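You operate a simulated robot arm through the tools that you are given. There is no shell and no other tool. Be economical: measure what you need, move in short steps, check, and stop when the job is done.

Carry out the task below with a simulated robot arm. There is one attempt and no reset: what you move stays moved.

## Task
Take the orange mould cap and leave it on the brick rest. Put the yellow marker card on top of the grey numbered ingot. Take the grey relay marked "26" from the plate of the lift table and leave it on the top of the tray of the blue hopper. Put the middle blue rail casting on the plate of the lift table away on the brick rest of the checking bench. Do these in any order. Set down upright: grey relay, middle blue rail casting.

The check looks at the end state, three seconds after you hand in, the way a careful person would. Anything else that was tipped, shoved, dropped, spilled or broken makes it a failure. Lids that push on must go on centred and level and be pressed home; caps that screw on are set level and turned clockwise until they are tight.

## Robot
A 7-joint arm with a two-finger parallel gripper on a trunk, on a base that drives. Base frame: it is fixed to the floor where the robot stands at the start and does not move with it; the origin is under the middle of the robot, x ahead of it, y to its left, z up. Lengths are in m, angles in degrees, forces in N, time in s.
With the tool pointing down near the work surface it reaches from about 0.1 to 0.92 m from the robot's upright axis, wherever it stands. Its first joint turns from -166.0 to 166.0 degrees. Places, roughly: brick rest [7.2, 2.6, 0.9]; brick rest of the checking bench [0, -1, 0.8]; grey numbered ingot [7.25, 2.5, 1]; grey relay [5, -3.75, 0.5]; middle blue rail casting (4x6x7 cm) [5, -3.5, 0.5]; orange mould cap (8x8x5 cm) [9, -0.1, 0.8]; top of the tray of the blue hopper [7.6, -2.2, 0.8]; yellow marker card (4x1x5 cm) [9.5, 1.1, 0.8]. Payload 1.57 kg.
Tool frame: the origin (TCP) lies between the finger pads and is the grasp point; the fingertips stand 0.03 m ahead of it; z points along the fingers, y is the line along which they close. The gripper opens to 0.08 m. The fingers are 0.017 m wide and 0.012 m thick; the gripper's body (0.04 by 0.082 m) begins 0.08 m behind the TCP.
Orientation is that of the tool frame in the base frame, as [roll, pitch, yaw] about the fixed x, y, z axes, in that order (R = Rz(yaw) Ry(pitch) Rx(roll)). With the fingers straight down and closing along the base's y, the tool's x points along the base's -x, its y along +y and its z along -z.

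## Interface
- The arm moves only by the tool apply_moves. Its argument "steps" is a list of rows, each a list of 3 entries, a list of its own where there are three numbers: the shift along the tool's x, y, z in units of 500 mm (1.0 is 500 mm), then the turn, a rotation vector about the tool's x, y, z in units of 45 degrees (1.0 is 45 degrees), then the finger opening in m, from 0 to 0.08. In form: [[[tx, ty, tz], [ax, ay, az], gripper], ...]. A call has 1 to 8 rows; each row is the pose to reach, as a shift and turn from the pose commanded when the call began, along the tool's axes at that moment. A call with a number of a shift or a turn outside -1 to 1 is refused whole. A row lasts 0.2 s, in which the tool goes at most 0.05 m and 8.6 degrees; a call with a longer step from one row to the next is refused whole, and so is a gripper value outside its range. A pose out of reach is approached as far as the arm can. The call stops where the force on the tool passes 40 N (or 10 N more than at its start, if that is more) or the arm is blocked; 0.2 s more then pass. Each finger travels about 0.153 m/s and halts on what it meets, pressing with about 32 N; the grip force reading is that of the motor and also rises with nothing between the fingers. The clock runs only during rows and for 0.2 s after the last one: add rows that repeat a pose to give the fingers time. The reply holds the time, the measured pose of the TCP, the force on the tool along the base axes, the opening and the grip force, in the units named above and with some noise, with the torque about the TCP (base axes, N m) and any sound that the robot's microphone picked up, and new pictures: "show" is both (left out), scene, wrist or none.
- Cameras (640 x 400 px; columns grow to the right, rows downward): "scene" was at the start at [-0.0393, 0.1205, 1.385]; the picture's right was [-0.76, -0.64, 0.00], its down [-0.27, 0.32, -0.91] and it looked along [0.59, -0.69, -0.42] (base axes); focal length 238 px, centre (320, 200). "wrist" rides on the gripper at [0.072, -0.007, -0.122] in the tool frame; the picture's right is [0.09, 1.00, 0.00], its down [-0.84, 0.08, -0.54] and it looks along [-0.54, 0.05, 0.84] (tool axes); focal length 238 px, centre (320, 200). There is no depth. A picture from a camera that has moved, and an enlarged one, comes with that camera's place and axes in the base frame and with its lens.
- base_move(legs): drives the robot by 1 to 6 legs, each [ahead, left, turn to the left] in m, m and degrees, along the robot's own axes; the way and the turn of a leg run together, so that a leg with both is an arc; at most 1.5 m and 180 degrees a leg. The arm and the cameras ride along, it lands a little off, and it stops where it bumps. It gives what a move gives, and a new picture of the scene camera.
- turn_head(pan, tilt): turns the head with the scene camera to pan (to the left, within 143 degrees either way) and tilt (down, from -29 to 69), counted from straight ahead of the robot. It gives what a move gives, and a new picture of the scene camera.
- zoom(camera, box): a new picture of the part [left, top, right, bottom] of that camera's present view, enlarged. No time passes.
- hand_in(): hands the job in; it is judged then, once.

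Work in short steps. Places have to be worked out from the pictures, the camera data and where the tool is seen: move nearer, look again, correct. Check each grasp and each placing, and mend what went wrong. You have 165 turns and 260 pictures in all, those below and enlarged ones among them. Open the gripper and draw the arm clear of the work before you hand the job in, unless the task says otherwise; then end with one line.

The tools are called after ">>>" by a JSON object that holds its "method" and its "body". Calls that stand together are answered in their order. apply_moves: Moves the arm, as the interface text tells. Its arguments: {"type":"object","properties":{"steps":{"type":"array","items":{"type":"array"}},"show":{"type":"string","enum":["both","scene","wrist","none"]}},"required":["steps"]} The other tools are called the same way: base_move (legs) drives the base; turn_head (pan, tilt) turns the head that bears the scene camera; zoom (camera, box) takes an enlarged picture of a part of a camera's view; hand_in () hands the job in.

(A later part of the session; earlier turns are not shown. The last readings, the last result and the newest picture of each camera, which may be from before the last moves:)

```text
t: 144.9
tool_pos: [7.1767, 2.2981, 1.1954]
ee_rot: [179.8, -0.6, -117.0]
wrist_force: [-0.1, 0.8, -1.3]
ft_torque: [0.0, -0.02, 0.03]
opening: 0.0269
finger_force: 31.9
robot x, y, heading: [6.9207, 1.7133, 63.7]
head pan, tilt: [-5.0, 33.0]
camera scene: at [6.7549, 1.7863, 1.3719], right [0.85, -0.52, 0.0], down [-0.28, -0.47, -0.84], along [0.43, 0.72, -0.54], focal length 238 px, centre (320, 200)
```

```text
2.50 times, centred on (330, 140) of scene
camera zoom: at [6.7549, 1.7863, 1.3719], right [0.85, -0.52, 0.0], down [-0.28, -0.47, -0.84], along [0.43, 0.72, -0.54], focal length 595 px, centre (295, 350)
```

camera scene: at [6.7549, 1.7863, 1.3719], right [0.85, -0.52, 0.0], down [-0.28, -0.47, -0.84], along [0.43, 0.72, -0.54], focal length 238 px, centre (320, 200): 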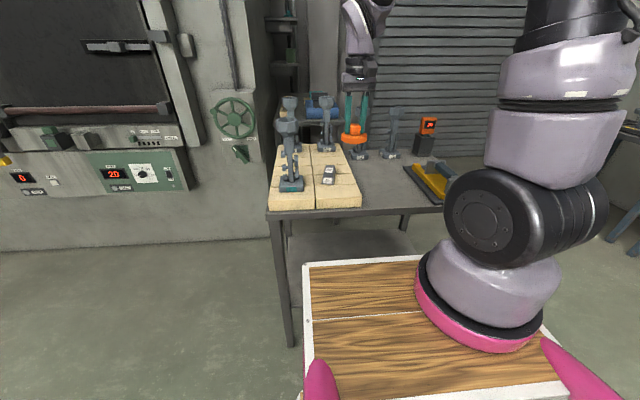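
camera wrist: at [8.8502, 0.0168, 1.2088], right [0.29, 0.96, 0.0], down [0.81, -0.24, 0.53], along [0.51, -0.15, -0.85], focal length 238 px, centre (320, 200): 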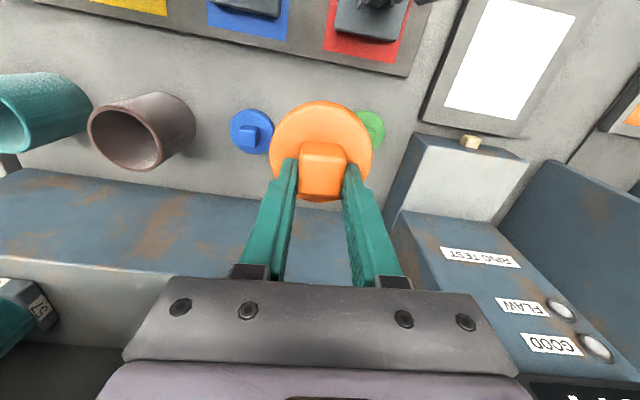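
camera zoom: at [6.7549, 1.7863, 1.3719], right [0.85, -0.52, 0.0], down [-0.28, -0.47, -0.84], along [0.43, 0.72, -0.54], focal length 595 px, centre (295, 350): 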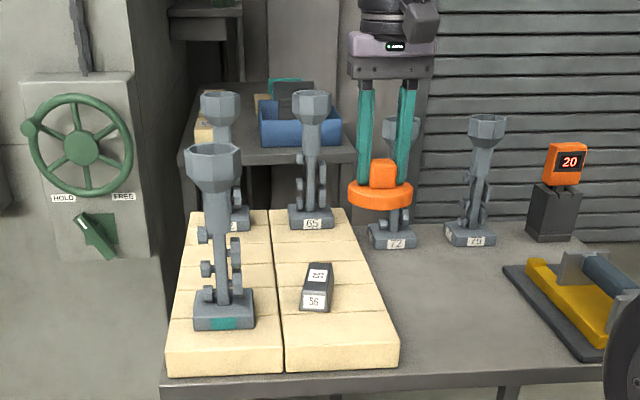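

Combining views, the brick top is at z≈0.95, and there's a roomier free spot behind ingot 56, at about (7.288,2.608). Move the base 0.12 m forward for reach.

>>> {"method": "base_move", "body": {"legs": [[0.12, 0, 0]]}}

>>> {"method": "apply_moves", "body": {"steps": [[[-0.05, 0, -0.05], [0, 0, 0], 0.01], [[-0.1, 0, -0.1], [0, 0, 0], 0.01]]}}

>>> {"method": "zoom", "body": {"camera": "scene", "box": [230, 50, 410, 230]}}

```text
t: 146.1
tool_pos: [7.2315, 2.405, 1.1963]
ee_rot: [179.8, -0.6, -117.2]
wrist_force: [-0.5, -0.1, -0.9]
ft_torque: [0.01, 0.02, 0.03]
opening: 0.0268
finger_force: 32.0
robot x, y, heading: [6.9769, 1.8236, 63.6]
head pan, tilt: [-5.0, 33.0]
camera scene: at [6.8087, 1.8951, 1.3719], right [0.85, -0.52, 0.0], down [-0.28, -0.46, -0.84], along [0.44, 0.72, -0.54], focal length 238 px, centre (320, 200)
```

scene: 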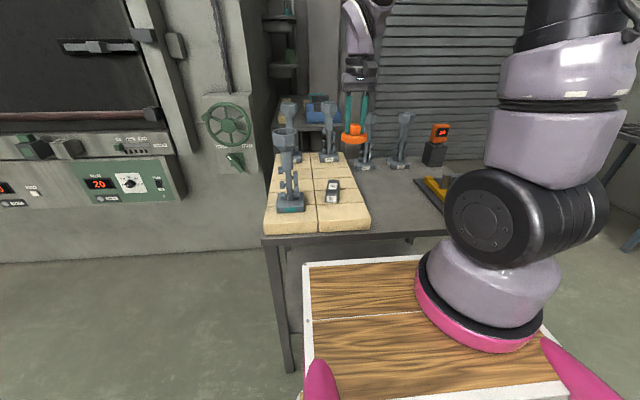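

```text
t: 146.7
tool_pos: [7.2561, 2.4528, 1.2455]
ee_rot: [179.9, -0.6, -117.3]
wrist_force: [0.4, 0.3, -0.2]
ft_torque: [-0.01, 0.0, 0.01]
opening: 0.0269
finger_force: 32.4
robot x, y, heading: [6.9744, 1.8251, 63.6]
head pan, tilt: [-5.0, 33.0]
camera scene: at [6.8086, 1.8948, 1.3719], right [0.85, -0.52, 0.0], down [-0.28, -0.46, -0.84], along [0.44, 0.72, -0.54], focal length 238 px, centre (320, 200)
camera wrist: at [7.2298, 2.3871, 1.3694], right [-0.93, 0.37, 0.0], down [0.32, 0.78, 0.53], along [0.2, 0.5, -0.85], focal length 238 px, centre (320, 200)
```

scene: 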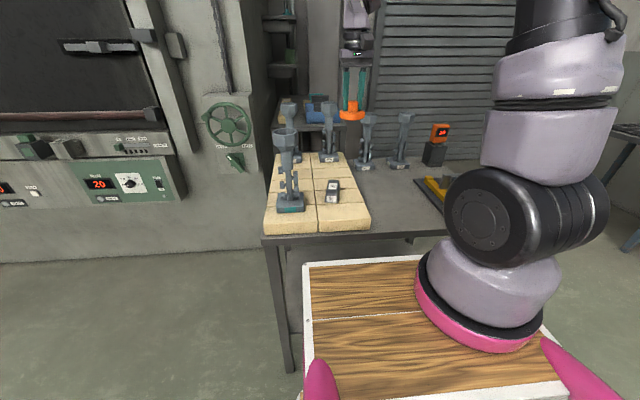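
wrist: 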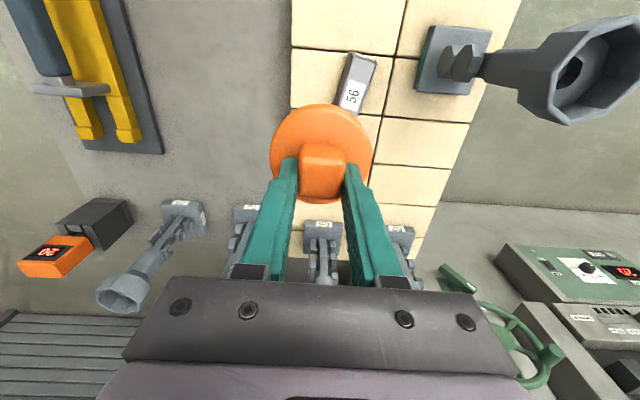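

```text
2.22 times, centred on (320, 140) of scene
camera zoom: at [6.8086, 1.8948, 1.3719], right [0.85, -0.52, 0.0], down [-0.28, -0.46, -0.84], along [0.44, 0.72, -0.54], focal length 529 px, centre (320, 333)
```

zoom: 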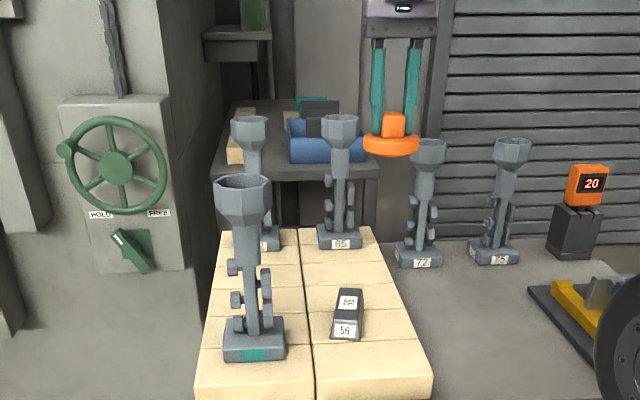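

Ingot 56 centre ≈(7.203,2.46,0.985). The spot (7.288,2.60) behind it leaves ≥6 cm all around; move over it and descend partway.

>>> {"method": "apply_moves", "body": {"steps": [[[-0.08, 0.02, 0], [0, 0, 0], 0.01], [[-0.16, 0.045, 0], [0, 0, 0], 0.01], [[-0.24, 0.07, 0], [0, 0, 0], 0.01], [[-0.29, 0.08, 0.04], [0, 0, 0], 0.01], [[-0.29, 0.08, 0.13], [0, 0, 0], 0.01], [[-0.29, 0.08, 0.22], [0, 0, 0], 0.01], [[-0.29, 0.08, 0.31], [0, 0, 0], 0.01], [[-0.29, 0.08, 0.38], [0, 0, 0], 0.01]]}}

>>> {"method": "zoom", "body": {"camera": "scene", "box": [230, 50, 410, 230]}}

```text
t: 148.5
tool_pos: [7.2847, 2.5965, 1.0529]
ee_rot: [179.9, -0.5, -117.3]
wrist_force: [-0.1, 0.7, 0.4]
ft_torque: [0.03, 0.02, 0.02]
opening: 0.0269
finger_force: 32.3
robot x, y, heading: [6.9791, 1.8224, 64.0]
head pan, tilt: [-5.0, 33.0]
camera scene: at [6.8086, 1.8947, 1.3719], right [0.85, -0.52, 0.0], down [-0.28, -0.46, -0.84], along [0.44, 0.72, -0.54], focal length 238 px, centre (320, 200)
camera wrist: at [7.2594, 2.5302, 1.1782], right [-0.93, 0.37, 0.0], down [0.32, 0.78, 0.53], along [0.2, 0.5, -0.85], focal length 238 px, centre (320, 200)
```

scene: 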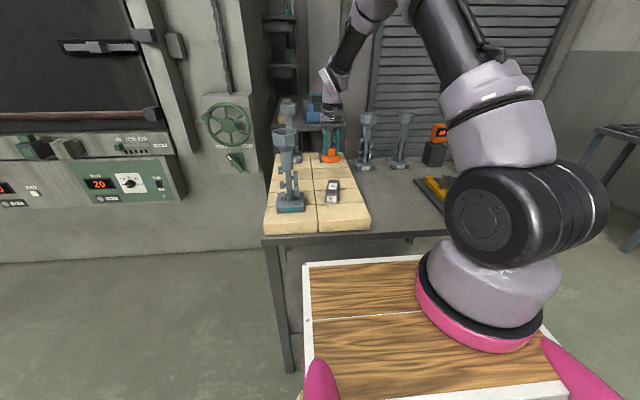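
wrist: 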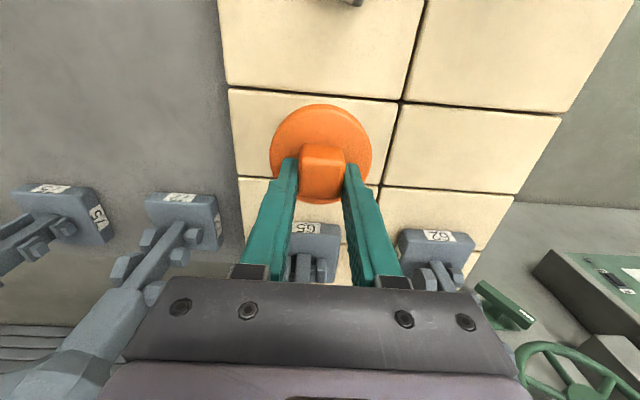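

```text
2.22 times, centred on (320, 140) of scene
camera zoom: at [6.8086, 1.8947, 1.3719], right [0.85, -0.52, 0.0], down [-0.28, -0.46, -0.84], along [0.44, 0.72, -0.54], focal length 529 px, centre (320, 333)
```

zoom: 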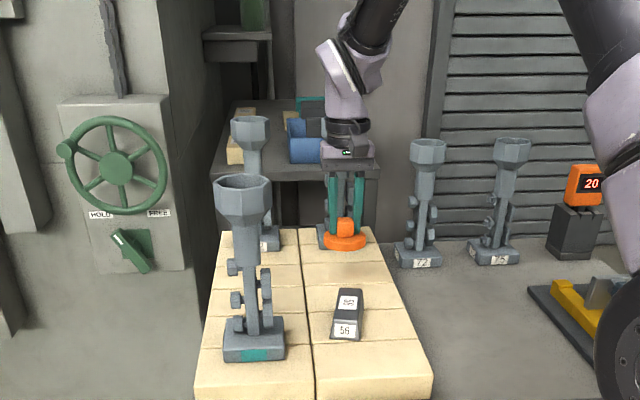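

Good position and clear of tower 65. Descend slowly to contact.

>>> {"method": "apply_moves", "body": {"steps": [[[0, 0, 0.03], [0, 0, 0], 0.01], [[0, 0, 0.05], [0, 0, 0], 0.01], [[0, 0, 0.064], [0, 0, 0], 0.01], [[0, 0, 0.074], [0, 0, 0], 0.01], [[0, 0, 0.084], [0, 0, 0], 0.01]], "show": "wrist"}}

```text
t: 149.7
tool_pos: [7.283, 2.5968, 1.011]
ee_rot: [179.8, -0.6, -117.2]
wrist_force: [-0.4, 0.9, -0.7]
ft_torque: [0.05, 0.04, 0.05]
opening: 0.0269
finger_force: 32.1
robot x, y, heading: [6.9746, 1.8228, 63.6]
head pan, tilt: [-5.0, 33.0]
camera wrist: at [7.2579, 2.5304, 1.136], right [-0.93, 0.37, 0.0], down [0.32, 0.78, 0.53], along [0.2, 0.5, -0.85], focal length 238 px, centre (320, 200)
```

wrist: 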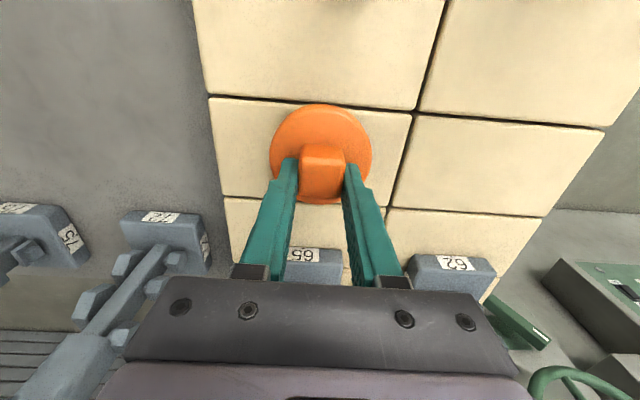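

>>> {"method": "apply_moves", "body": {"steps": [[[0, 0, 0.012], [0, 0, 0], 0.01], [[0, 0, 0.024], [0, 0, 0], 0.01], [[0, 0, 0.036], [0, 0, 0], 0.01], [[0, 0, 0.046], [0, 0, 0], 0.01], [[0, 0, 0.056], [0, 0, 0], 0.01]], "show": "none"}}

>>> {"method": "zoom", "body": {"camera": "scene", "box": [230, 50, 410, 230]}}

```text
t: 150.6
tool_pos: [7.2833, 2.5969, 0.999]
ee_rot: [179.6, -0.2, -117.5]
wrist_force: [-1.1, -1.0, 15.9]
ft_torque: [-0.25, -0.02, -0.01]
opening: 0.0269
finger_force: 31.7
robot x, y, heading: [6.9757, 1.8235, 63.6]
head pan, tilt: [-5.0, 33.0]
stopped in row 4: the force on the tool passed its limit at 46 N (the readings are from after the stop); the commanded pose is now the measured one
```

```text
2.22 times, centred on (320, 140) of scene
camera zoom: at [6.8085, 1.8944, 1.3719], right [0.85, -0.52, 0.0], down [-0.28, -0.46, -0.84], along [0.44, 0.72, -0.54], focal length 529 px, centre (320, 333)
```

zoom: 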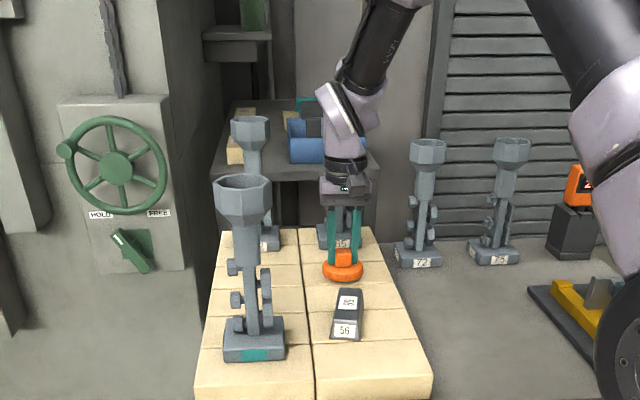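

Contact at TCP 0.999. Open and rise straight up.

>>> {"method": "apply_moves", "body": {"steps": [[[0, 0, -0.004], [0, 0, 0], 0.01], [[0, 0, -0.004], [0, 0, 0], 0.035], [[0, 0, -0.004], [0, 0, 0], 0.055], [[0, 0, -0.004], [0, 0, 0], 0.055], [[0, 0, -0.09], [0, 0, 0], 0.055], [[0, 0, -0.18], [0, 0, 0], 0.055], [[0.02, 0, -0.27], [0, 0, 0], 0.055], [[0.08, 0, -0.34], [0, 0, 0], 0.055]], "show": "wrist"}}

>>> {"method": "zoom", "body": {"camera": "scene", "box": [230, 50, 410, 230]}}

```text
t: 152.4
tool_pos: [7.2653, 2.5593, 1.1651]
ee_rot: [179.8, -0.5, -117.5]
wrist_force: [0.5, 0.5, -1.1]
ft_torque: [-0.04, 0.03, 0.01]
opening: 0.0548
finger_force: 0.0
robot x, y, heading: [6.977, 1.8204, 63.4]
head pan, tilt: [-5.0, 33.0]
camera wrist: at [7.2401, 2.4939, 1.2894], right [-0.93, 0.38, 0.01], down [0.32, 0.78, 0.54], along [0.2, 0.5, -0.84], focal length 238 px, centre (320, 200)
```

wrist: 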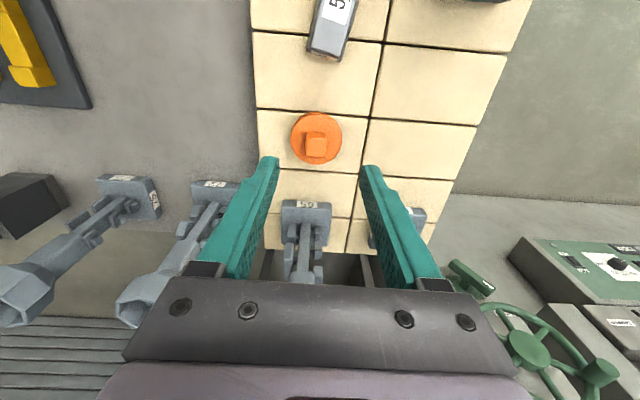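

```text
2.22 times, centred on (320, 140) of scene
camera zoom: at [6.8089, 1.8956, 1.3719], right [0.85, -0.52, 0.0], down [-0.28, -0.47, -0.84], along [0.44, 0.72, -0.55], focal length 529 px, centre (320, 333)
```

zoom: 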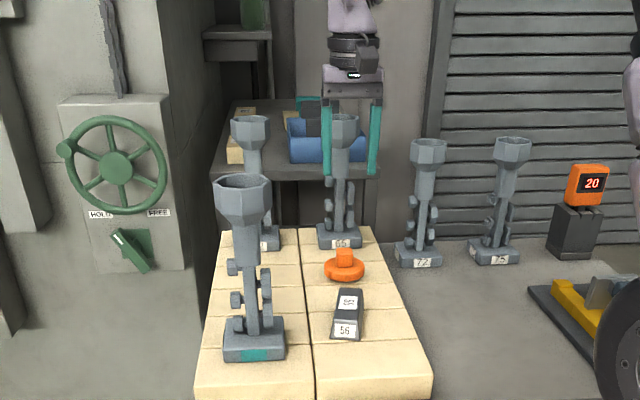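

Cap rests level on the brick rest. Next the yellow card in the rack near (9.55,1.1). Retract, back off, turn toward that bench and drive.

>>> {"method": "apply_moves", "body": {"steps": [[[0.0, 0, -0.09], [0, 0, 0], 0.055], [[0.09, 0, -0.1], [0, 0, 0], 0.055], [[0.18, 0, -0.1], [0, 0, 0], 0.055], [[0.27, 0, -0.1], [0, 0, 0], 0.055], [[0.36, 0, -0.1], [0, 0, 0], 0.055]], "show": "none"}}

>>> {"method": "base_move", "body": {"legs": [[-0.5, 0, 0], [0, 0, -84], [1.3, 0, 0], [0.2, 0.69, 0]]}}

>>> {"method": "turn_head", "body": {"pan": 0, "tilt": 28}}

```text
t: 153.6
tool_pos: [7.185, 2.4034, 1.2188]
ee_rot: [179.7, -0.4, -117.3]
wrist_force: [0.4, 0.7, 0.4]
ft_torque: [-0.05, 0.01, 0.01]
opening: 0.0552
finger_force: 0.0
robot x, y, heading: [6.9773, 1.8233, 63.4]
head pan, tilt: [-5.0, 33.0]
```

```text
t: 169.8
tool_pos: [9.0158, 1.2645, 1.2183]
ee_rot: [179.6, -0.4, 156.3]
wrist_force: [0.0, 0.7, 0.3]
ft_torque: [0.02, 0.0, -0.01]
opening: 0.0552
finger_force: 0.2
robot x, y, heading: [8.4238, 1.4333, -22.7]
head pan, tilt: [-5.0, 33.0]
camera scene: at [8.4836, 1.6081, 1.3719], right [-0.46, -0.89, 0.0], down [-0.48, 0.25, -0.84], along [0.74, -0.39, -0.54], focal length 238 px, centre (320, 200)
```

scene: 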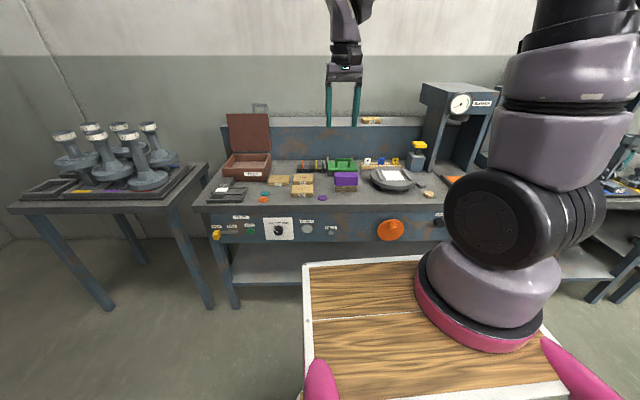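

```text
t: 170.5
tool_pos: [9.016, 1.2655, 1.2197]
ee_rot: [179.7, -0.5, 156.3]
wrist_force: [1.0, 0.2, 0.0]
ft_torque: [0.03, -0.01, 0.0]
opening: 0.055
finger_force: 0.0
robot x, y, heading: [8.4221, 1.4367, -22.6]
head pan, tilt: [0.0, 28.0]
camera scene: at [8.4888, 1.6143, 1.3797], right [-0.38, -0.92, 0.0], down [-0.43, 0.18, -0.88], along [0.81, -0.34, -0.47], focal length 238 px, centre (320, 200)
```

scene: 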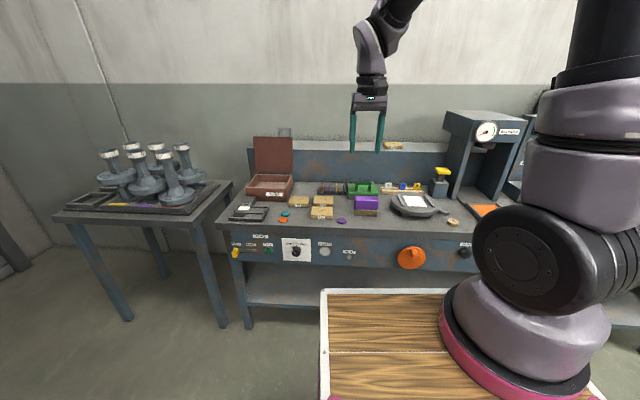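

>>> {"method": "zoom", "body": {"camera": "scene", "box": [240, 130, 460, 240]}}

>>> {"method": "zoom", "body": {"camera": "scene", "box": [300, 160, 400, 225]}}

>>> {"method": "zoom", "body": {"camera": "wrist", "box": [0, 0, 640, 400]}}

```text
2.91 times, centred on (350, 185) of scene
camera zoom: at [8.4888, 1.6143, 1.3797], right [-0.38, -0.92, 0.0], down [-0.43, 0.18, -0.88], along [0.81, -0.34, -0.47], focal length 693 px, centre (233, 244)
```

zoom: 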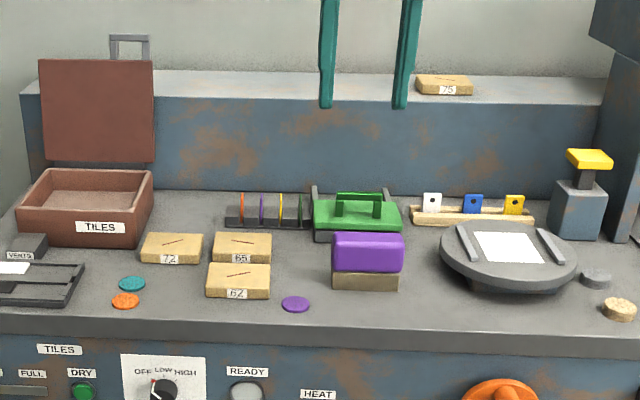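

```text
6.15 times, centred on (350, 192) of scene
camera zoom: at [8.4888, 1.6143, 1.3797], right [-0.38, -0.92, 0.0], down [-0.43, 0.18, -0.88], along [0.81, -0.34, -0.47], focal length 1465 px, centre (135, 246)
```

zoom: 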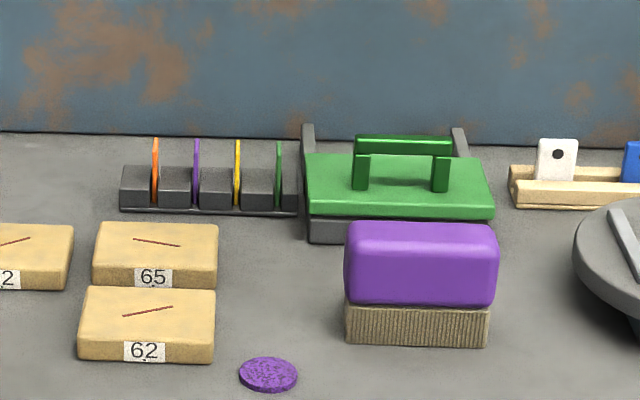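

```text
1.00 times, centred on (320, 200) of wrist (not enlarged: the box is as wide or as high as the picture)
camera zoom: at [8.9482, 1.2869, 1.3436], right [0.31, 0.95, 0.01], down [0.8, -0.27, 0.54], along [0.51, -0.16, -0.84], focal length 238 px, centre (320, 200)
```

zoom: 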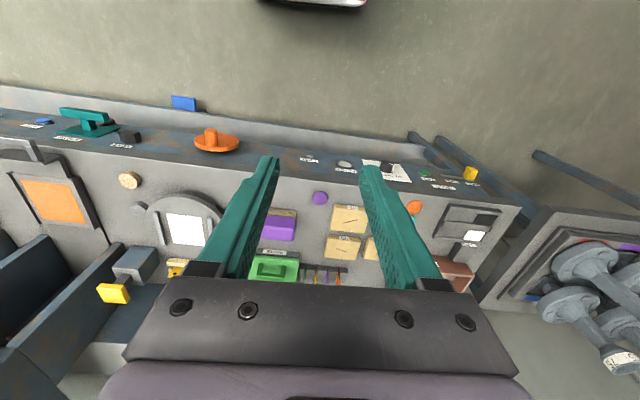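

The yellow card (edge-on, third in the dark rack) is at about (9.54,1.07). I'll drive 0.32 m forward for reach.

>>> {"method": "base_move", "body": {"legs": [[0.32, 0.06, 0]]}}

>>> {"method": "apply_moves", "body": {"steps": [[[-0.08, 0, 0.04], [0, 0, 0], 0.055], [[-0.15, 0, 0.1], [0, 0, 0], 0.055], [[-0.22, 0, 0.16], [0, 0, 0], 0.055], [[-0.3, 0, 0.2], [0, 0, 0], 0.055]], "show": "wrist"}}

>>> {"method": "zoom", "body": {"camera": "wrist", "box": [220, 90, 420, 215]}}

```text
t: 172.6
tool_pos: [9.3312, 1.1943, 1.2196]
ee_rot: [179.7, -0.4, 156.4]
wrist_force: [-0.9, 0.1, -0.1]
ft_torque: [0.01, -0.02, 0.03]
opening: 0.055
finger_force: 0.1
robot x, y, heading: [8.7391, 1.3615, -22.9]
head pan, tilt: [0.0, 28.0]
camera scene: at [8.805, 1.5453, 1.3797], right [-0.39, -0.92, 0.0], down [-0.43, 0.18, -0.88], along [0.81, -0.34, -0.47], focal length 238 px, centre (320, 200)
```

scene: 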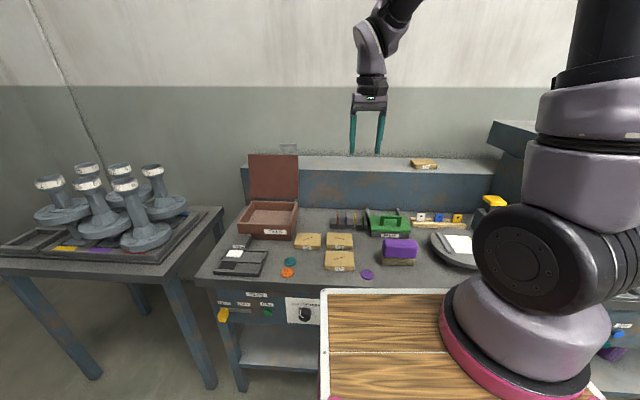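

```text
t: 173.6
tool_pos: [9.4677, 1.1335, 1.1184]
ee_rot: [179.7, -0.2, 156.2]
wrist_force: [-0.1, 0.9, -0.4]
ft_torque: [0.0, -0.06, 0.0]
opening: 0.0551
finger_force: 0.1
robot x, y, heading: [8.7375, 1.3634, -22.5]
head pan, tilt: [0.0, 28.0]
camera wrist: at [9.3994, 1.1558, 1.243], right [0.32, 0.95, 0.01], down [0.8, -0.27, 0.54], along [0.51, -0.16, -0.84], focal length 238 px, centre (320, 200)
```

wrist: 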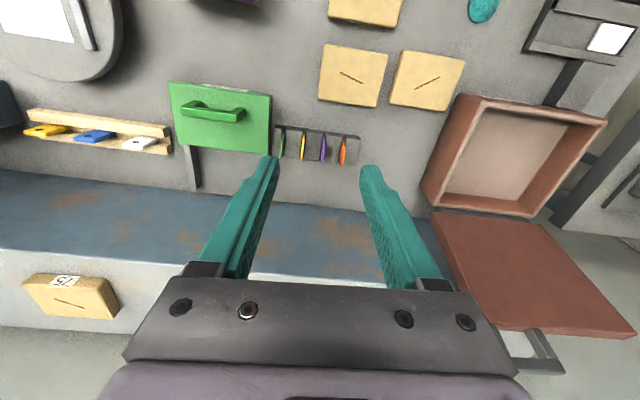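

```text
3.20 times, centred on (320, 152) of wrist
camera zoom: at [9.3994, 1.1558, 1.243], right [0.32, 0.95, 0.01], down [0.8, -0.27, 0.54], along [0.51, -0.16, -0.84], focal length 763 px, centre (320, 352)
```

zoom: 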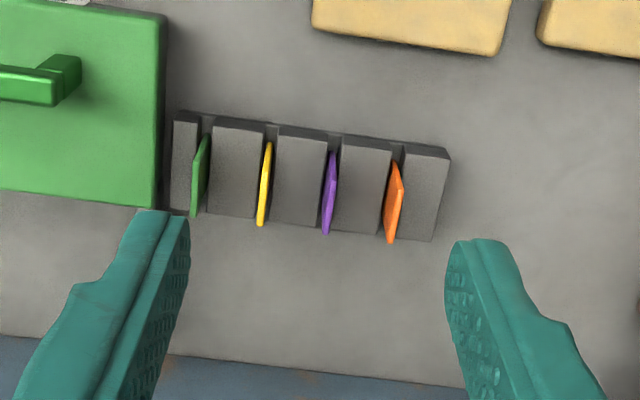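

Approach above the yellow card and lower to ~1.0 to refine.

>>> {"method": "apply_moves", "body": {"steps": [[[-0.07, -0.02, 0.03], [0, 0, 0], 0.04], [[-0.13, -0.039, 0.09], [0, 0, 0], 0.04], [[-0.13, -0.039, 0.17], [0, 0, 0], 0.03], [[-0.13, -0.039, 0.24], [0, 0, 0], 0.03]], "show": "wrist"}}

>>> {"method": "zoom", "body": {"camera": "wrist", "box": [220, 90, 420, 215]}}

```text
t: 174.6
tool_pos: [9.5197, 1.0915, 0.9976]
ee_rot: [179.7, -0.4, 156.4]
wrist_force: [0.0, 0.1, 0.3]
ft_torque: [0.01, -0.02, -0.01]
opening: 0.0302
finger_force: 0.1
robot x, y, heading: [8.7368, 1.3651, -22.8]
head pan, tilt: [0.0, 28.0]
camera wrist: at [9.4521, 1.1142, 1.1216], right [0.32, 0.95, 0.01], down [0.8, -0.27, 0.54], along [0.51, -0.16, -0.84], focal length 238 px, centre (320, 200)
```

wrist: 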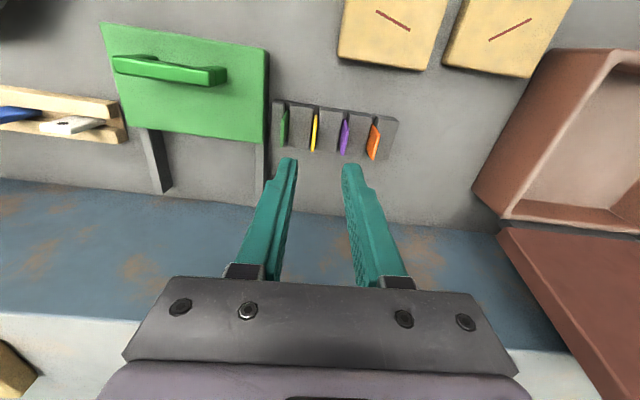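

```text
3.20 times, centred on (320, 152) of wrist
camera zoom: at [9.4521, 1.1142, 1.1216], right [0.32, 0.95, 0.01], down [0.8, -0.27, 0.54], along [0.51, -0.16, -0.84], focal length 763 px, centre (320, 352)
```

zoom: 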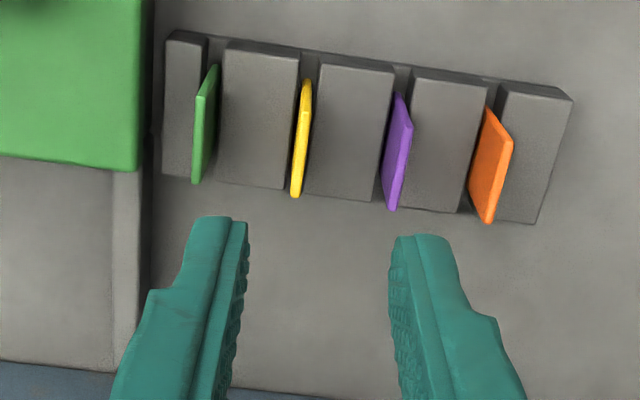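

Card top edge centre ≈(9.539,1.081,0.826), aligned within ~2°. Move over it with a 24 mm opening to TCP z 0.87 and check.

>>> {"method": "apply_moves", "body": {"steps": [[[-0.042, -0.003, 0.03], [0, 0, 0.03], 0.026], [[-0.042, -0.003, 0.1], [0, 0, 0.05], 0.024], [[-0.042, -0.003, 0.17], [0, 0, 0.05], 0.024], [[-0.042, -0.003, 0.245], [0, 0, 0.05], 0.024]], "show": "wrist"}}

>>> {"method": "zoom", "body": {"camera": "wrist", "box": [220, 90, 420, 215]}}

>>> {"method": "zoom", "body": {"camera": "scene", "box": [300, 160, 420, 250]}}

```text
t: 175.6
tool_pos: [9.5397, 1.0853, 0.8745]
ee_rot: [179.7, -0.4, 154.1]
wrist_force: [-0.3, -0.5, 0.9]
ft_torque: [0.0, 0.03, 0.01]
opening: 0.0239
finger_force: 0.0
robot x, y, heading: [8.7394, 1.3696, -22.9]
head pan, tilt: [0.0, 28.0]
camera wrist: at [9.4723, 1.1098, 0.9983], right [0.35, 0.94, 0.01], down [0.79, -0.3, 0.54], along [0.5, -0.18, -0.84], focal length 238 px, centre (320, 200)
```

wrist: 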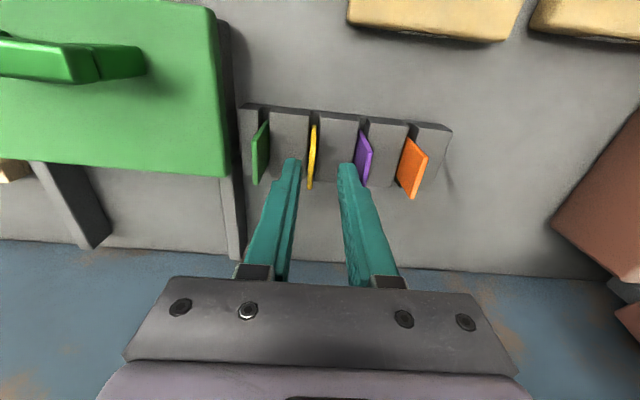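

```text
3.20 times, centred on (320, 152) of wrist
camera zoom: at [9.4723, 1.1098, 0.9983], right [0.35, 0.94, 0.01], down [0.79, -0.3, 0.54], along [0.5, -0.18, -0.84], focal length 763 px, centre (320, 352)
```

zoom: 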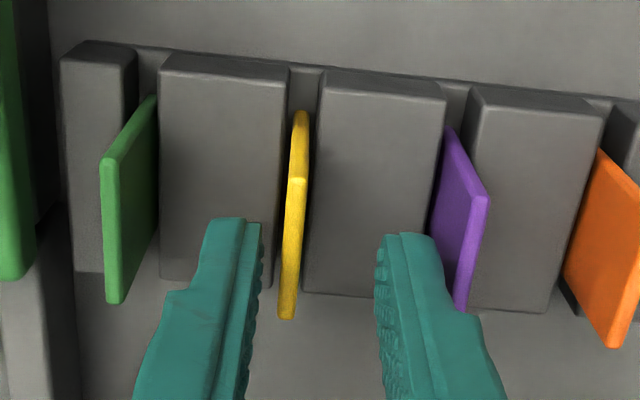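

```text
4.44 times, centred on (360, 205) of scene
camera zoom: at [8.8047, 1.5454, 1.3798], right [-0.39, -0.92, 0.0], down [-0.43, 0.18, -0.88], along [0.81, -0.34, -0.47], focal length 1058 px, centre (142, 178)
```

zoom: 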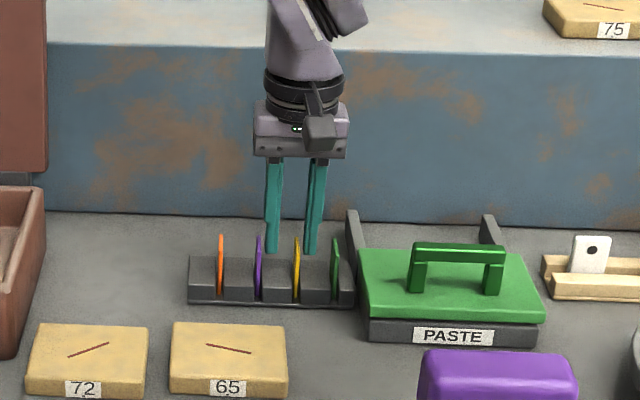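

Card is ~5 mm to the right of the finger centre; correct, descend to TCP 0.835 and close.

>>> {"method": "apply_moves", "body": {"steps": [[[-0.012, -0.011, 0.0], [0, 0, 0], 0.024], [[-0.012, -0.011, 0.04], [0, 0, 0], 0.024], [[-0.012, -0.011, 0.065], [0, 0, 0], 0.024], [[-0.012, -0.011, 0.078], [0, 0, 0], 0.024]], "show": "none"}}

>>> {"method": "zoom", "body": {"camera": "wrist", "box": [220, 90, 420, 215]}}

>>> {"method": "zoom", "body": {"camera": "scene", "box": [320, 170, 400, 230]}}

```text
t: 176.4
tool_pos: [9.541, 1.0776, 0.8542]
ee_rot: [179.6, -0.3, 153.9]
wrist_force: [-16.6, 5.2, 26.3]
ft_torque: [-0.38, 0.53, -0.35]
opening: 0.0265
finger_force: 1.1
robot x, y, heading: [8.7391, 1.367, -22.6]
head pan, tilt: [0.0, 28.0]
stopped in row 3: the force on the tool passed its limit at 68 N (the readings are from after the stop); the commanded pose is now the measured one
```

```text
3.20 times, centred on (320, 152) of wrist
camera zoom: at [9.4743, 1.1026, 0.9784], right [0.36, 0.93, 0.01], down [0.79, -0.3, 0.54], along [0.51, -0.19, -0.84], focal length 763 px, centre (320, 352)
```

zoom: 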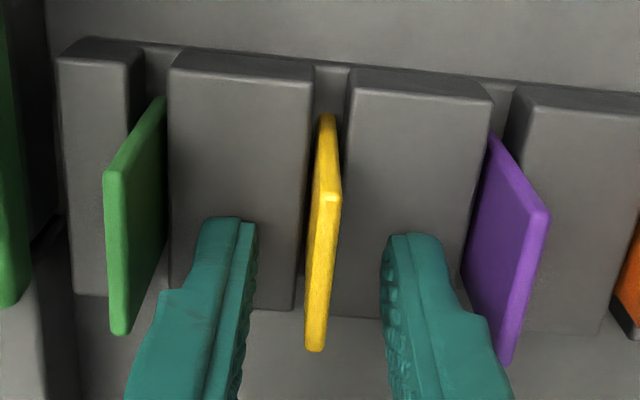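

```text
6.67 times, centred on (360, 200) of scene
camera zoom: at [8.8033, 1.5459, 1.3798], right [-0.39, -0.92, 0.0], down [-0.43, 0.18, -0.88], along [0.82, -0.34, -0.47], focal length 1588 px, centre (53, 200)
```

zoom: 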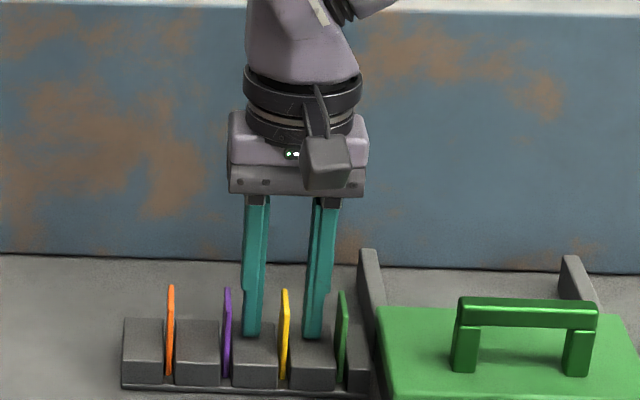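

Fingertips touch the rack blocks (block top ≈0.824); card is well centred between the fingers. Ease up 3 mm and close.

>>> {"method": "apply_moves", "body": {"steps": [[[0, 0, -0.008], [0, 0, 0], 0.024], [[0.004, 0, -0.006], [0, 0, 0], 0.012], [[0.004, 0, -0.006], [0, 0, 0], 0.0], [[0.004, 0, -0.006], [0, 0, 0], 0.0], [[0.004, 0, -0.006], [0, 0, 0], 0.0]], "show": "none"}}

>>> {"method": "zoom", "body": {"camera": "scene", "box": [320, 170, 400, 230]}}

```text
t: 177.6
tool_pos: [9.5413, 1.078, 0.8561]
ee_rot: [179.6, -0.3, 153.9]
wrist_force: [0.1, 0.1, 0.3]
ft_torque: [-0.01, -0.02, -0.01]
opening: 0.0016
finger_force: 23.0
robot x, y, heading: [8.7368, 1.3649, -22.8]
head pan, tilt: [0.0, 28.0]
```

```text
6.67 times, centred on (360, 200) of scene
camera zoom: at [8.8049, 1.5453, 1.3797], right [-0.39, -0.92, 0.0], down [-0.43, 0.18, -0.88], along [0.81, -0.34, -0.47], focal length 1588 px, centre (53, 200)
```

zoom: 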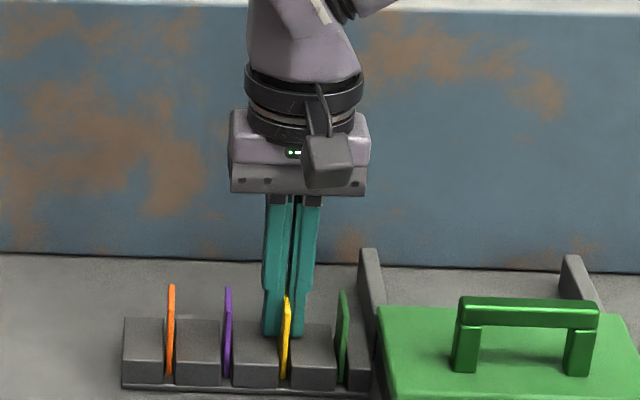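

>>> {"method": "apply_moves", "body": {"steps": [[[0, 0, 0], [0, 0, 0], 0.0], [[0, 0, 0], [0, 0, 0], 0.0]], "show": "none"}}

>>> {"method": "zoom", "body": {"camera": "wrist", "box": [220, 90, 420, 215]}}

```text
t: 178.2
tool_pos: [9.5404, 1.0767, 0.8551]
ee_rot: [179.5, -0.2, 154.0]
wrist_force: [0.5, 0.5, 0.2]
ft_torque: [-0.05, 0.01, 0.03]
opening: 0.0014
finger_force: 23.4
robot x, y, heading: [8.739, 1.3646, -22.5]
head pan, tilt: [0.0, 28.0]
```

```text
3.20 times, centred on (320, 152) of wrist
camera zoom: at [9.4737, 1.1023, 0.9791], right [0.35, 0.94, 0.01], down [0.79, -0.3, 0.54], along [0.51, -0.19, -0.84], focal length 763 px, centre (320, 352)
```

zoom: 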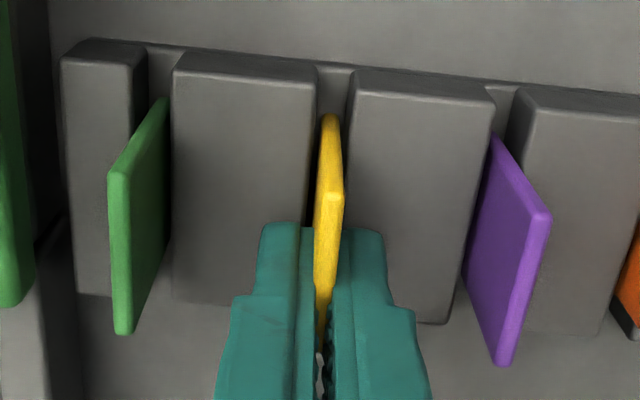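

The card is pinched (slightly toward its rear half). Lift gently and check.

>>> {"method": "apply_moves", "body": {"steps": [[[0, 0, -0.03], [0, 0, 0], 0.0], [[0, 0, -0.08], [0, 0, 0], 0.0], [[0, 0, -0.14], [0, 0, 0], 0.0], [[0, 0, -0.2], [0, 0, 0], 0.0]], "show": "wrist"}}

>>> {"method": "zoom", "body": {"camera": "scene", "box": [320, 150, 400, 230]}}

```text
t: 179.2
tool_pos: [9.5422, 1.0762, 0.9533]
ee_rot: [179.6, -0.4, 154.0]
wrist_force: [-0.5, -0.4, 0.0]
ft_torque: [-0.01, -0.02, 0.0]
opening: 0.0016
finger_force: 23.2
robot x, y, heading: [8.7375, 1.3651, -22.8]
head pan, tilt: [0.0, 28.0]
camera wrist: at [9.4746, 1.1014, 1.0781], right [0.35, 0.94, 0.01], down [0.79, -0.3, 0.54], along [0.51, -0.18, -0.84], focal length 238 px, centre (320, 200)
```

wrist: 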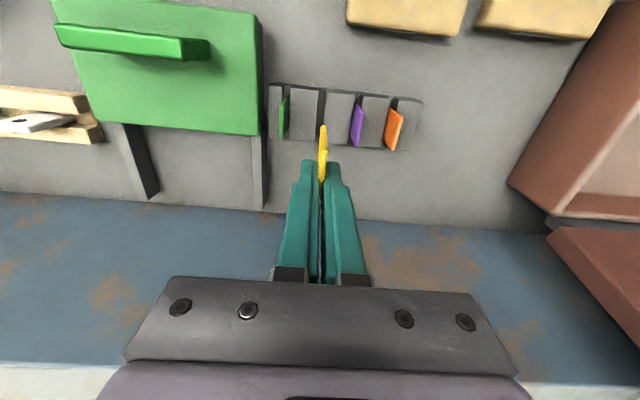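

```text
5.00 times, centred on (360, 190) of scene
camera zoom: at [8.8052, 1.5452, 1.3797], right [-0.39, -0.92, 0.0], down [-0.43, 0.18, -0.88], along [0.81, -0.34, -0.47], focal length 1191 px, centre (120, 250)
```

zoom: 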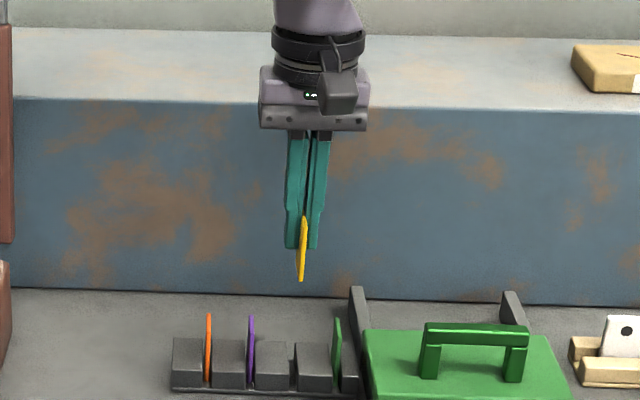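

Card held. Raise, retract, back off and return to the brick-rest table at the former stand.

>>> {"method": "apply_moves", "body": {"steps": [[[0.0, 0, -0.09], [0, 0, 0], 0.0], [[0.05, 0, -0.17], [0, 0, 0], 0.0], [[0.12, 0, -0.23], [0, 0, 0], 0.0], [[0.2, 0, -0.28], [0, 0, 0], 0.0], [[0.28, 0, -0.33], [0, 0, 0], 0.0], [[0.36, 0, -0.38], [0, 0, 0], 0.0], [[0.44, 0, -0.43], [0, 0, 0], 0.0]], "show": "none"}}

>>> {"method": "base_move", "body": {"legs": [[-0.6, 0, 0], [-1.2, 0, 0], [0, 0, 86]]}}

>>> {"method": "turn_head", "body": {"pan": -5, "tilt": 33}}

```text
t: 180.8
tool_pos: [9.3438, 1.1702, 1.1733]
ee_rot: [179.6, -0.1, 154.1]
wrist_force: [0.4, -0.5, -0.8]
ft_torque: [-0.01, 0.07, -0.02]
opening: 0.0016
finger_force: 23.8
robot x, y, heading: [8.737, 1.3679, -22.6]
head pan, tilt: [0.0, 28.0]
```

```text
t: 186.3
tool_pos: [8.5211, 1.497, 1.1739]
ee_rot: [179.6, -0.1, 153.4]
wrist_force: [-0.3, -0.3, 0.2]
ft_torque: [0.0, -0.01, -0.01]
opening: 0.0015
finger_force: 23.0
robot x, y, heading: [7.9146, 1.6989, -23.2]
head pan, tilt: [0.0, 28.0]
stopped in leg 2: the robot was blocked; the commanded pose is now the measured one
camera scene: at [7.9851, 1.8786, 1.3797], right [-0.4, -0.92, 0.0], down [-0.43, 0.19, -0.88], along [0.81, -0.35, -0.47], focal length 238 px, centre (320, 200)
```

scene: 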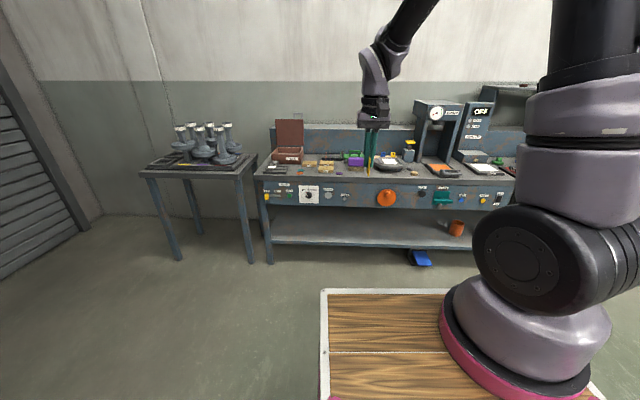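

```text
t: 187.0
tool_pos: [8.5204, 1.4968, 1.1721]
ee_rot: [179.6, -0.2, 153.3]
wrist_force: [-0.4, -1.1, -0.1]
ft_torque: [-0.01, 0.03, 0.02]
opening: 0.0017
finger_force: 23.5
robot x, y, heading: [7.9163, 1.6967, -23.4]
head pan, tilt: [-5.0, 33.0]
camera scene: at [7.9798, 1.8724, 1.3719], right [-0.47, -0.88, 0.0], down [-0.48, 0.26, -0.84], along [0.74, -0.4, -0.54], focal length 238 px, centre (320, 200)
```

scene: 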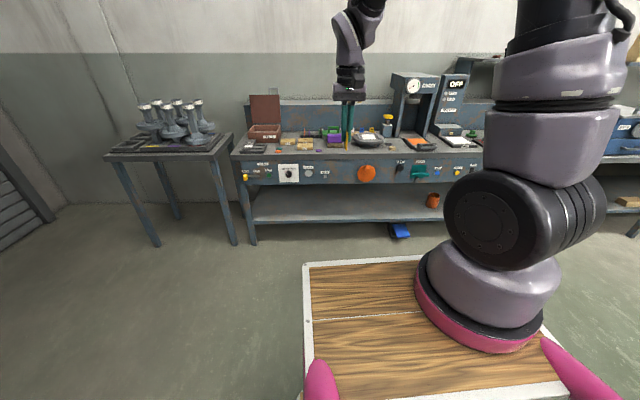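

I backed into the corner of the other table. Move away to the right and check it.

>>> {"method": "base_move", "body": {"legs": [[0.1, -0.6, 0]]}}

>>> {"method": "turn_head", "body": {"pan": 135, "tilt": 28}}

```text
t: 190.4
tool_pos: [8.371, 0.8974, 1.1749]
ee_rot: [179.6, -0.3, 153.3]
wrist_force: [-0.1, -0.7, -0.9]
ft_torque: [0.01, -0.02, -0.01]
opening: 0.0018
finger_force: 23.4
robot x, y, heading: [7.7699, 1.1034, -23.5]
head pan, tilt: [-5.0, 33.0]
camera scene: at [7.8311, 1.2737, 1.3719], right [-0.48, -0.88, 0.0], down [-0.48, 0.26, -0.84], along [0.74, -0.4, -0.54], focal length 238 px, centre (320, 200)
```

scene: 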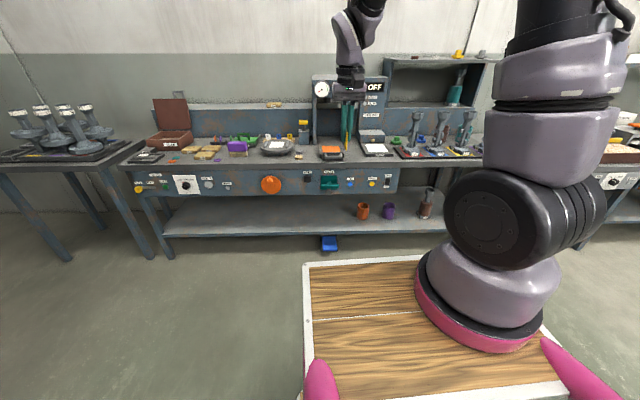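

```text
t: 192.7
tool_pos: [8.3711, 0.8975, 1.1736]
ee_rot: [179.6, -0.2, 153.4]
wrist_force: [0.5, -0.6, 0.4]
ft_torque: [0.0, 0.0, -0.04]
opening: 0.0015
finger_force: 23.5
robot x, y, heading: [7.7679, 1.0991, -23.5]
head pan, tilt: [135.0, 28.0]
camera scene: at [7.7192, 1.4008, 1.3798], right [0.93, 0.37, 0.0], down [0.17, -0.44, -0.88], along [-0.33, 0.82, -0.47], focal length 238 px, centre (320, 200)
```

scene: 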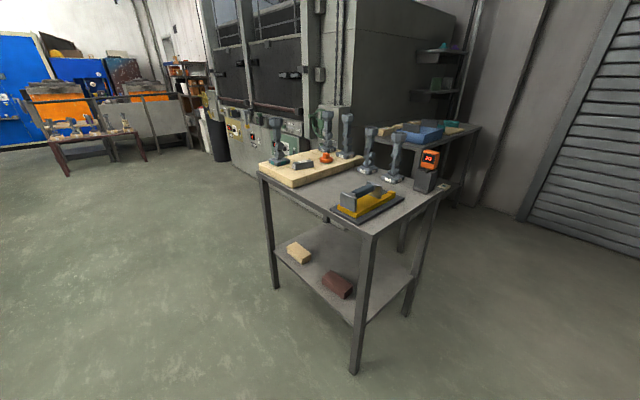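

Everything is still standing. Turn and go to the former stand in front of the brick rest.

>>> {"method": "base_move", "body": {"legs": [[0, 0, 87], [0, 1.0, 0], [0.27, 0, 0]]}}

>>> {"method": "turn_head", "body": {"pan": -5, "tilt": 33}}

>>> {"method": "zoom", "body": {"camera": "scene", "box": [250, 70, 410, 230]}}

```text
t: 203.1
tool_pos: [7.2142, 2.3661, 1.1745]
ee_rot: [179.6, -0.2, -119.6]
wrist_force: [-0.4, 0.0, 0.2]
ft_torque: [-0.01, 0.01, 0.0]
opening: 0.0018
finger_force: 23.7
robot x, y, heading: [6.9805, 1.7733, 63.8]
head pan, tilt: [135.0, 28.0]
camera scene: at [6.6812, 1.7399, 1.3798], right [-0.32, 0.95, 0.0], down [0.44, 0.15, -0.88], along [-0.84, -0.28, -0.47], focal length 238 px, centre (320, 200)
```

scene: 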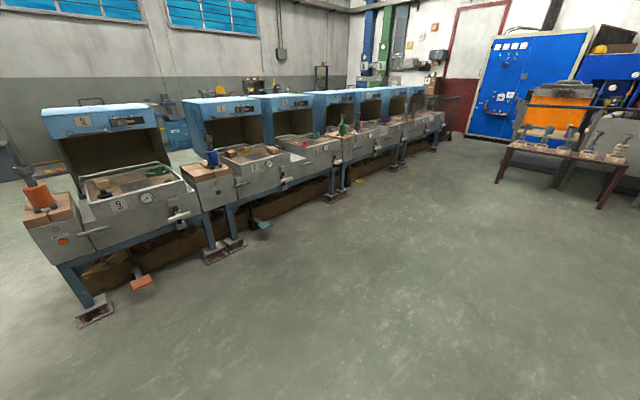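

```text
t: 205.4
tool_pos: [7.2146, 2.3671, 1.1748]
ee_rot: [179.6, -0.2, -119.7]
wrist_force: [0.3, 0.7, -0.1]
ft_torque: [0.01, -0.01, -0.01]
opening: 0.0015
finger_force: 23.8
robot x, y, heading: [6.98, 1.7721, 63.6]
head pan, tilt: [-5.0, 33.0]
camera scene: at [6.8137, 1.8454, 1.3719], right [0.86, -0.52, 0.0], down [-0.28, -0.47, -0.84], along [0.43, 0.72, -0.54], focal length 238 px, centre (320, 200)
```

scene: 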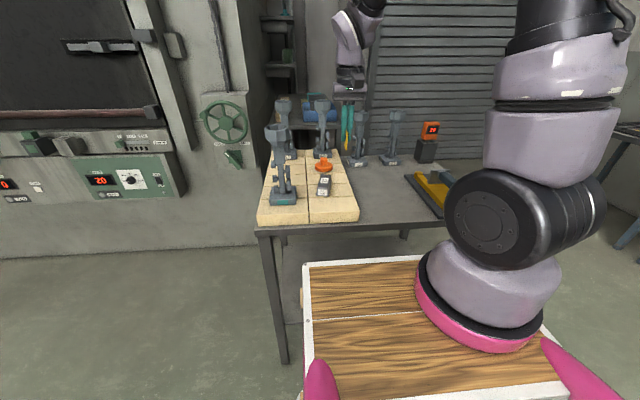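

```text
2.50 times, centred on (330, 150) of scene
camera zoom: at [6.8137, 1.8454, 1.3719], right [0.86, -0.52, 0.0], down [-0.28, -0.47, -0.84], along [0.43, 0.72, -0.54], focal length 595 px, centre (295, 325)
```

zoom: 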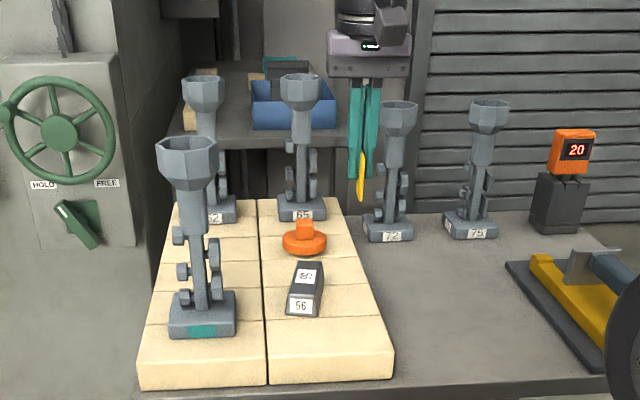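

>>> {"method": "zoom", "body": {"camera": "wrist", "box": [0, 0, 640, 400]}}

>>> {"method": "zoom", "body": {"camera": "wrist", "box": [240, 80, 440, 205]}}

```text
1.00 times, centred on (320, 200) of wrist (not enlarged: the box is as wide or as high as the picture)
camera zoom: at [7.1856, 2.3014, 1.2979], right [-0.91, 0.41, 0.01], down [0.35, 0.77, 0.54], along [0.22, 0.49, -0.84], focal length 238 px, centre (320, 200)
```

zoom: 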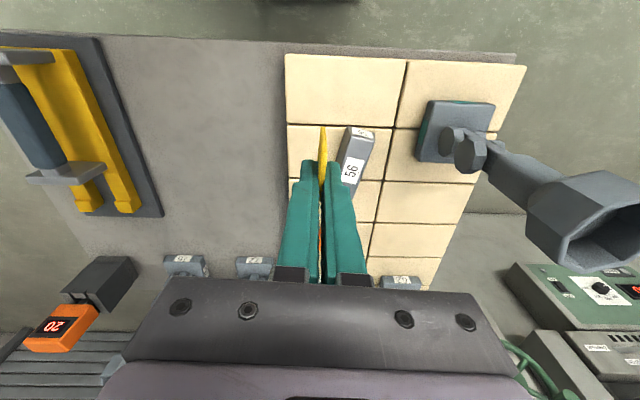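

```text
3.20 times, centred on (340, 142) of wrist
camera zoom: at [7.1856, 2.3014, 1.2979], right [-0.91, 0.41, 0.01], down [0.35, 0.77, 0.54], along [0.22, 0.49, -0.84], focal length 763 px, centre (256, 384)
```

zoom: 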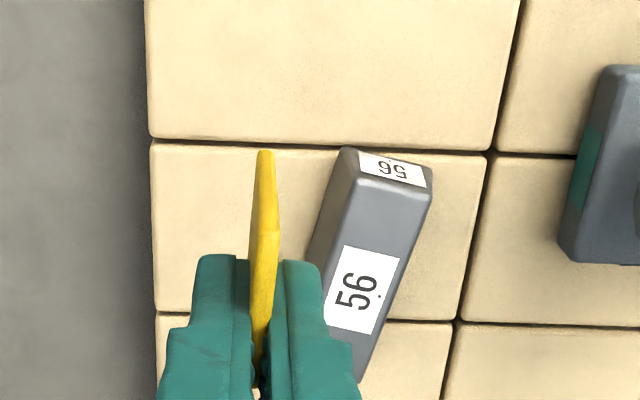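

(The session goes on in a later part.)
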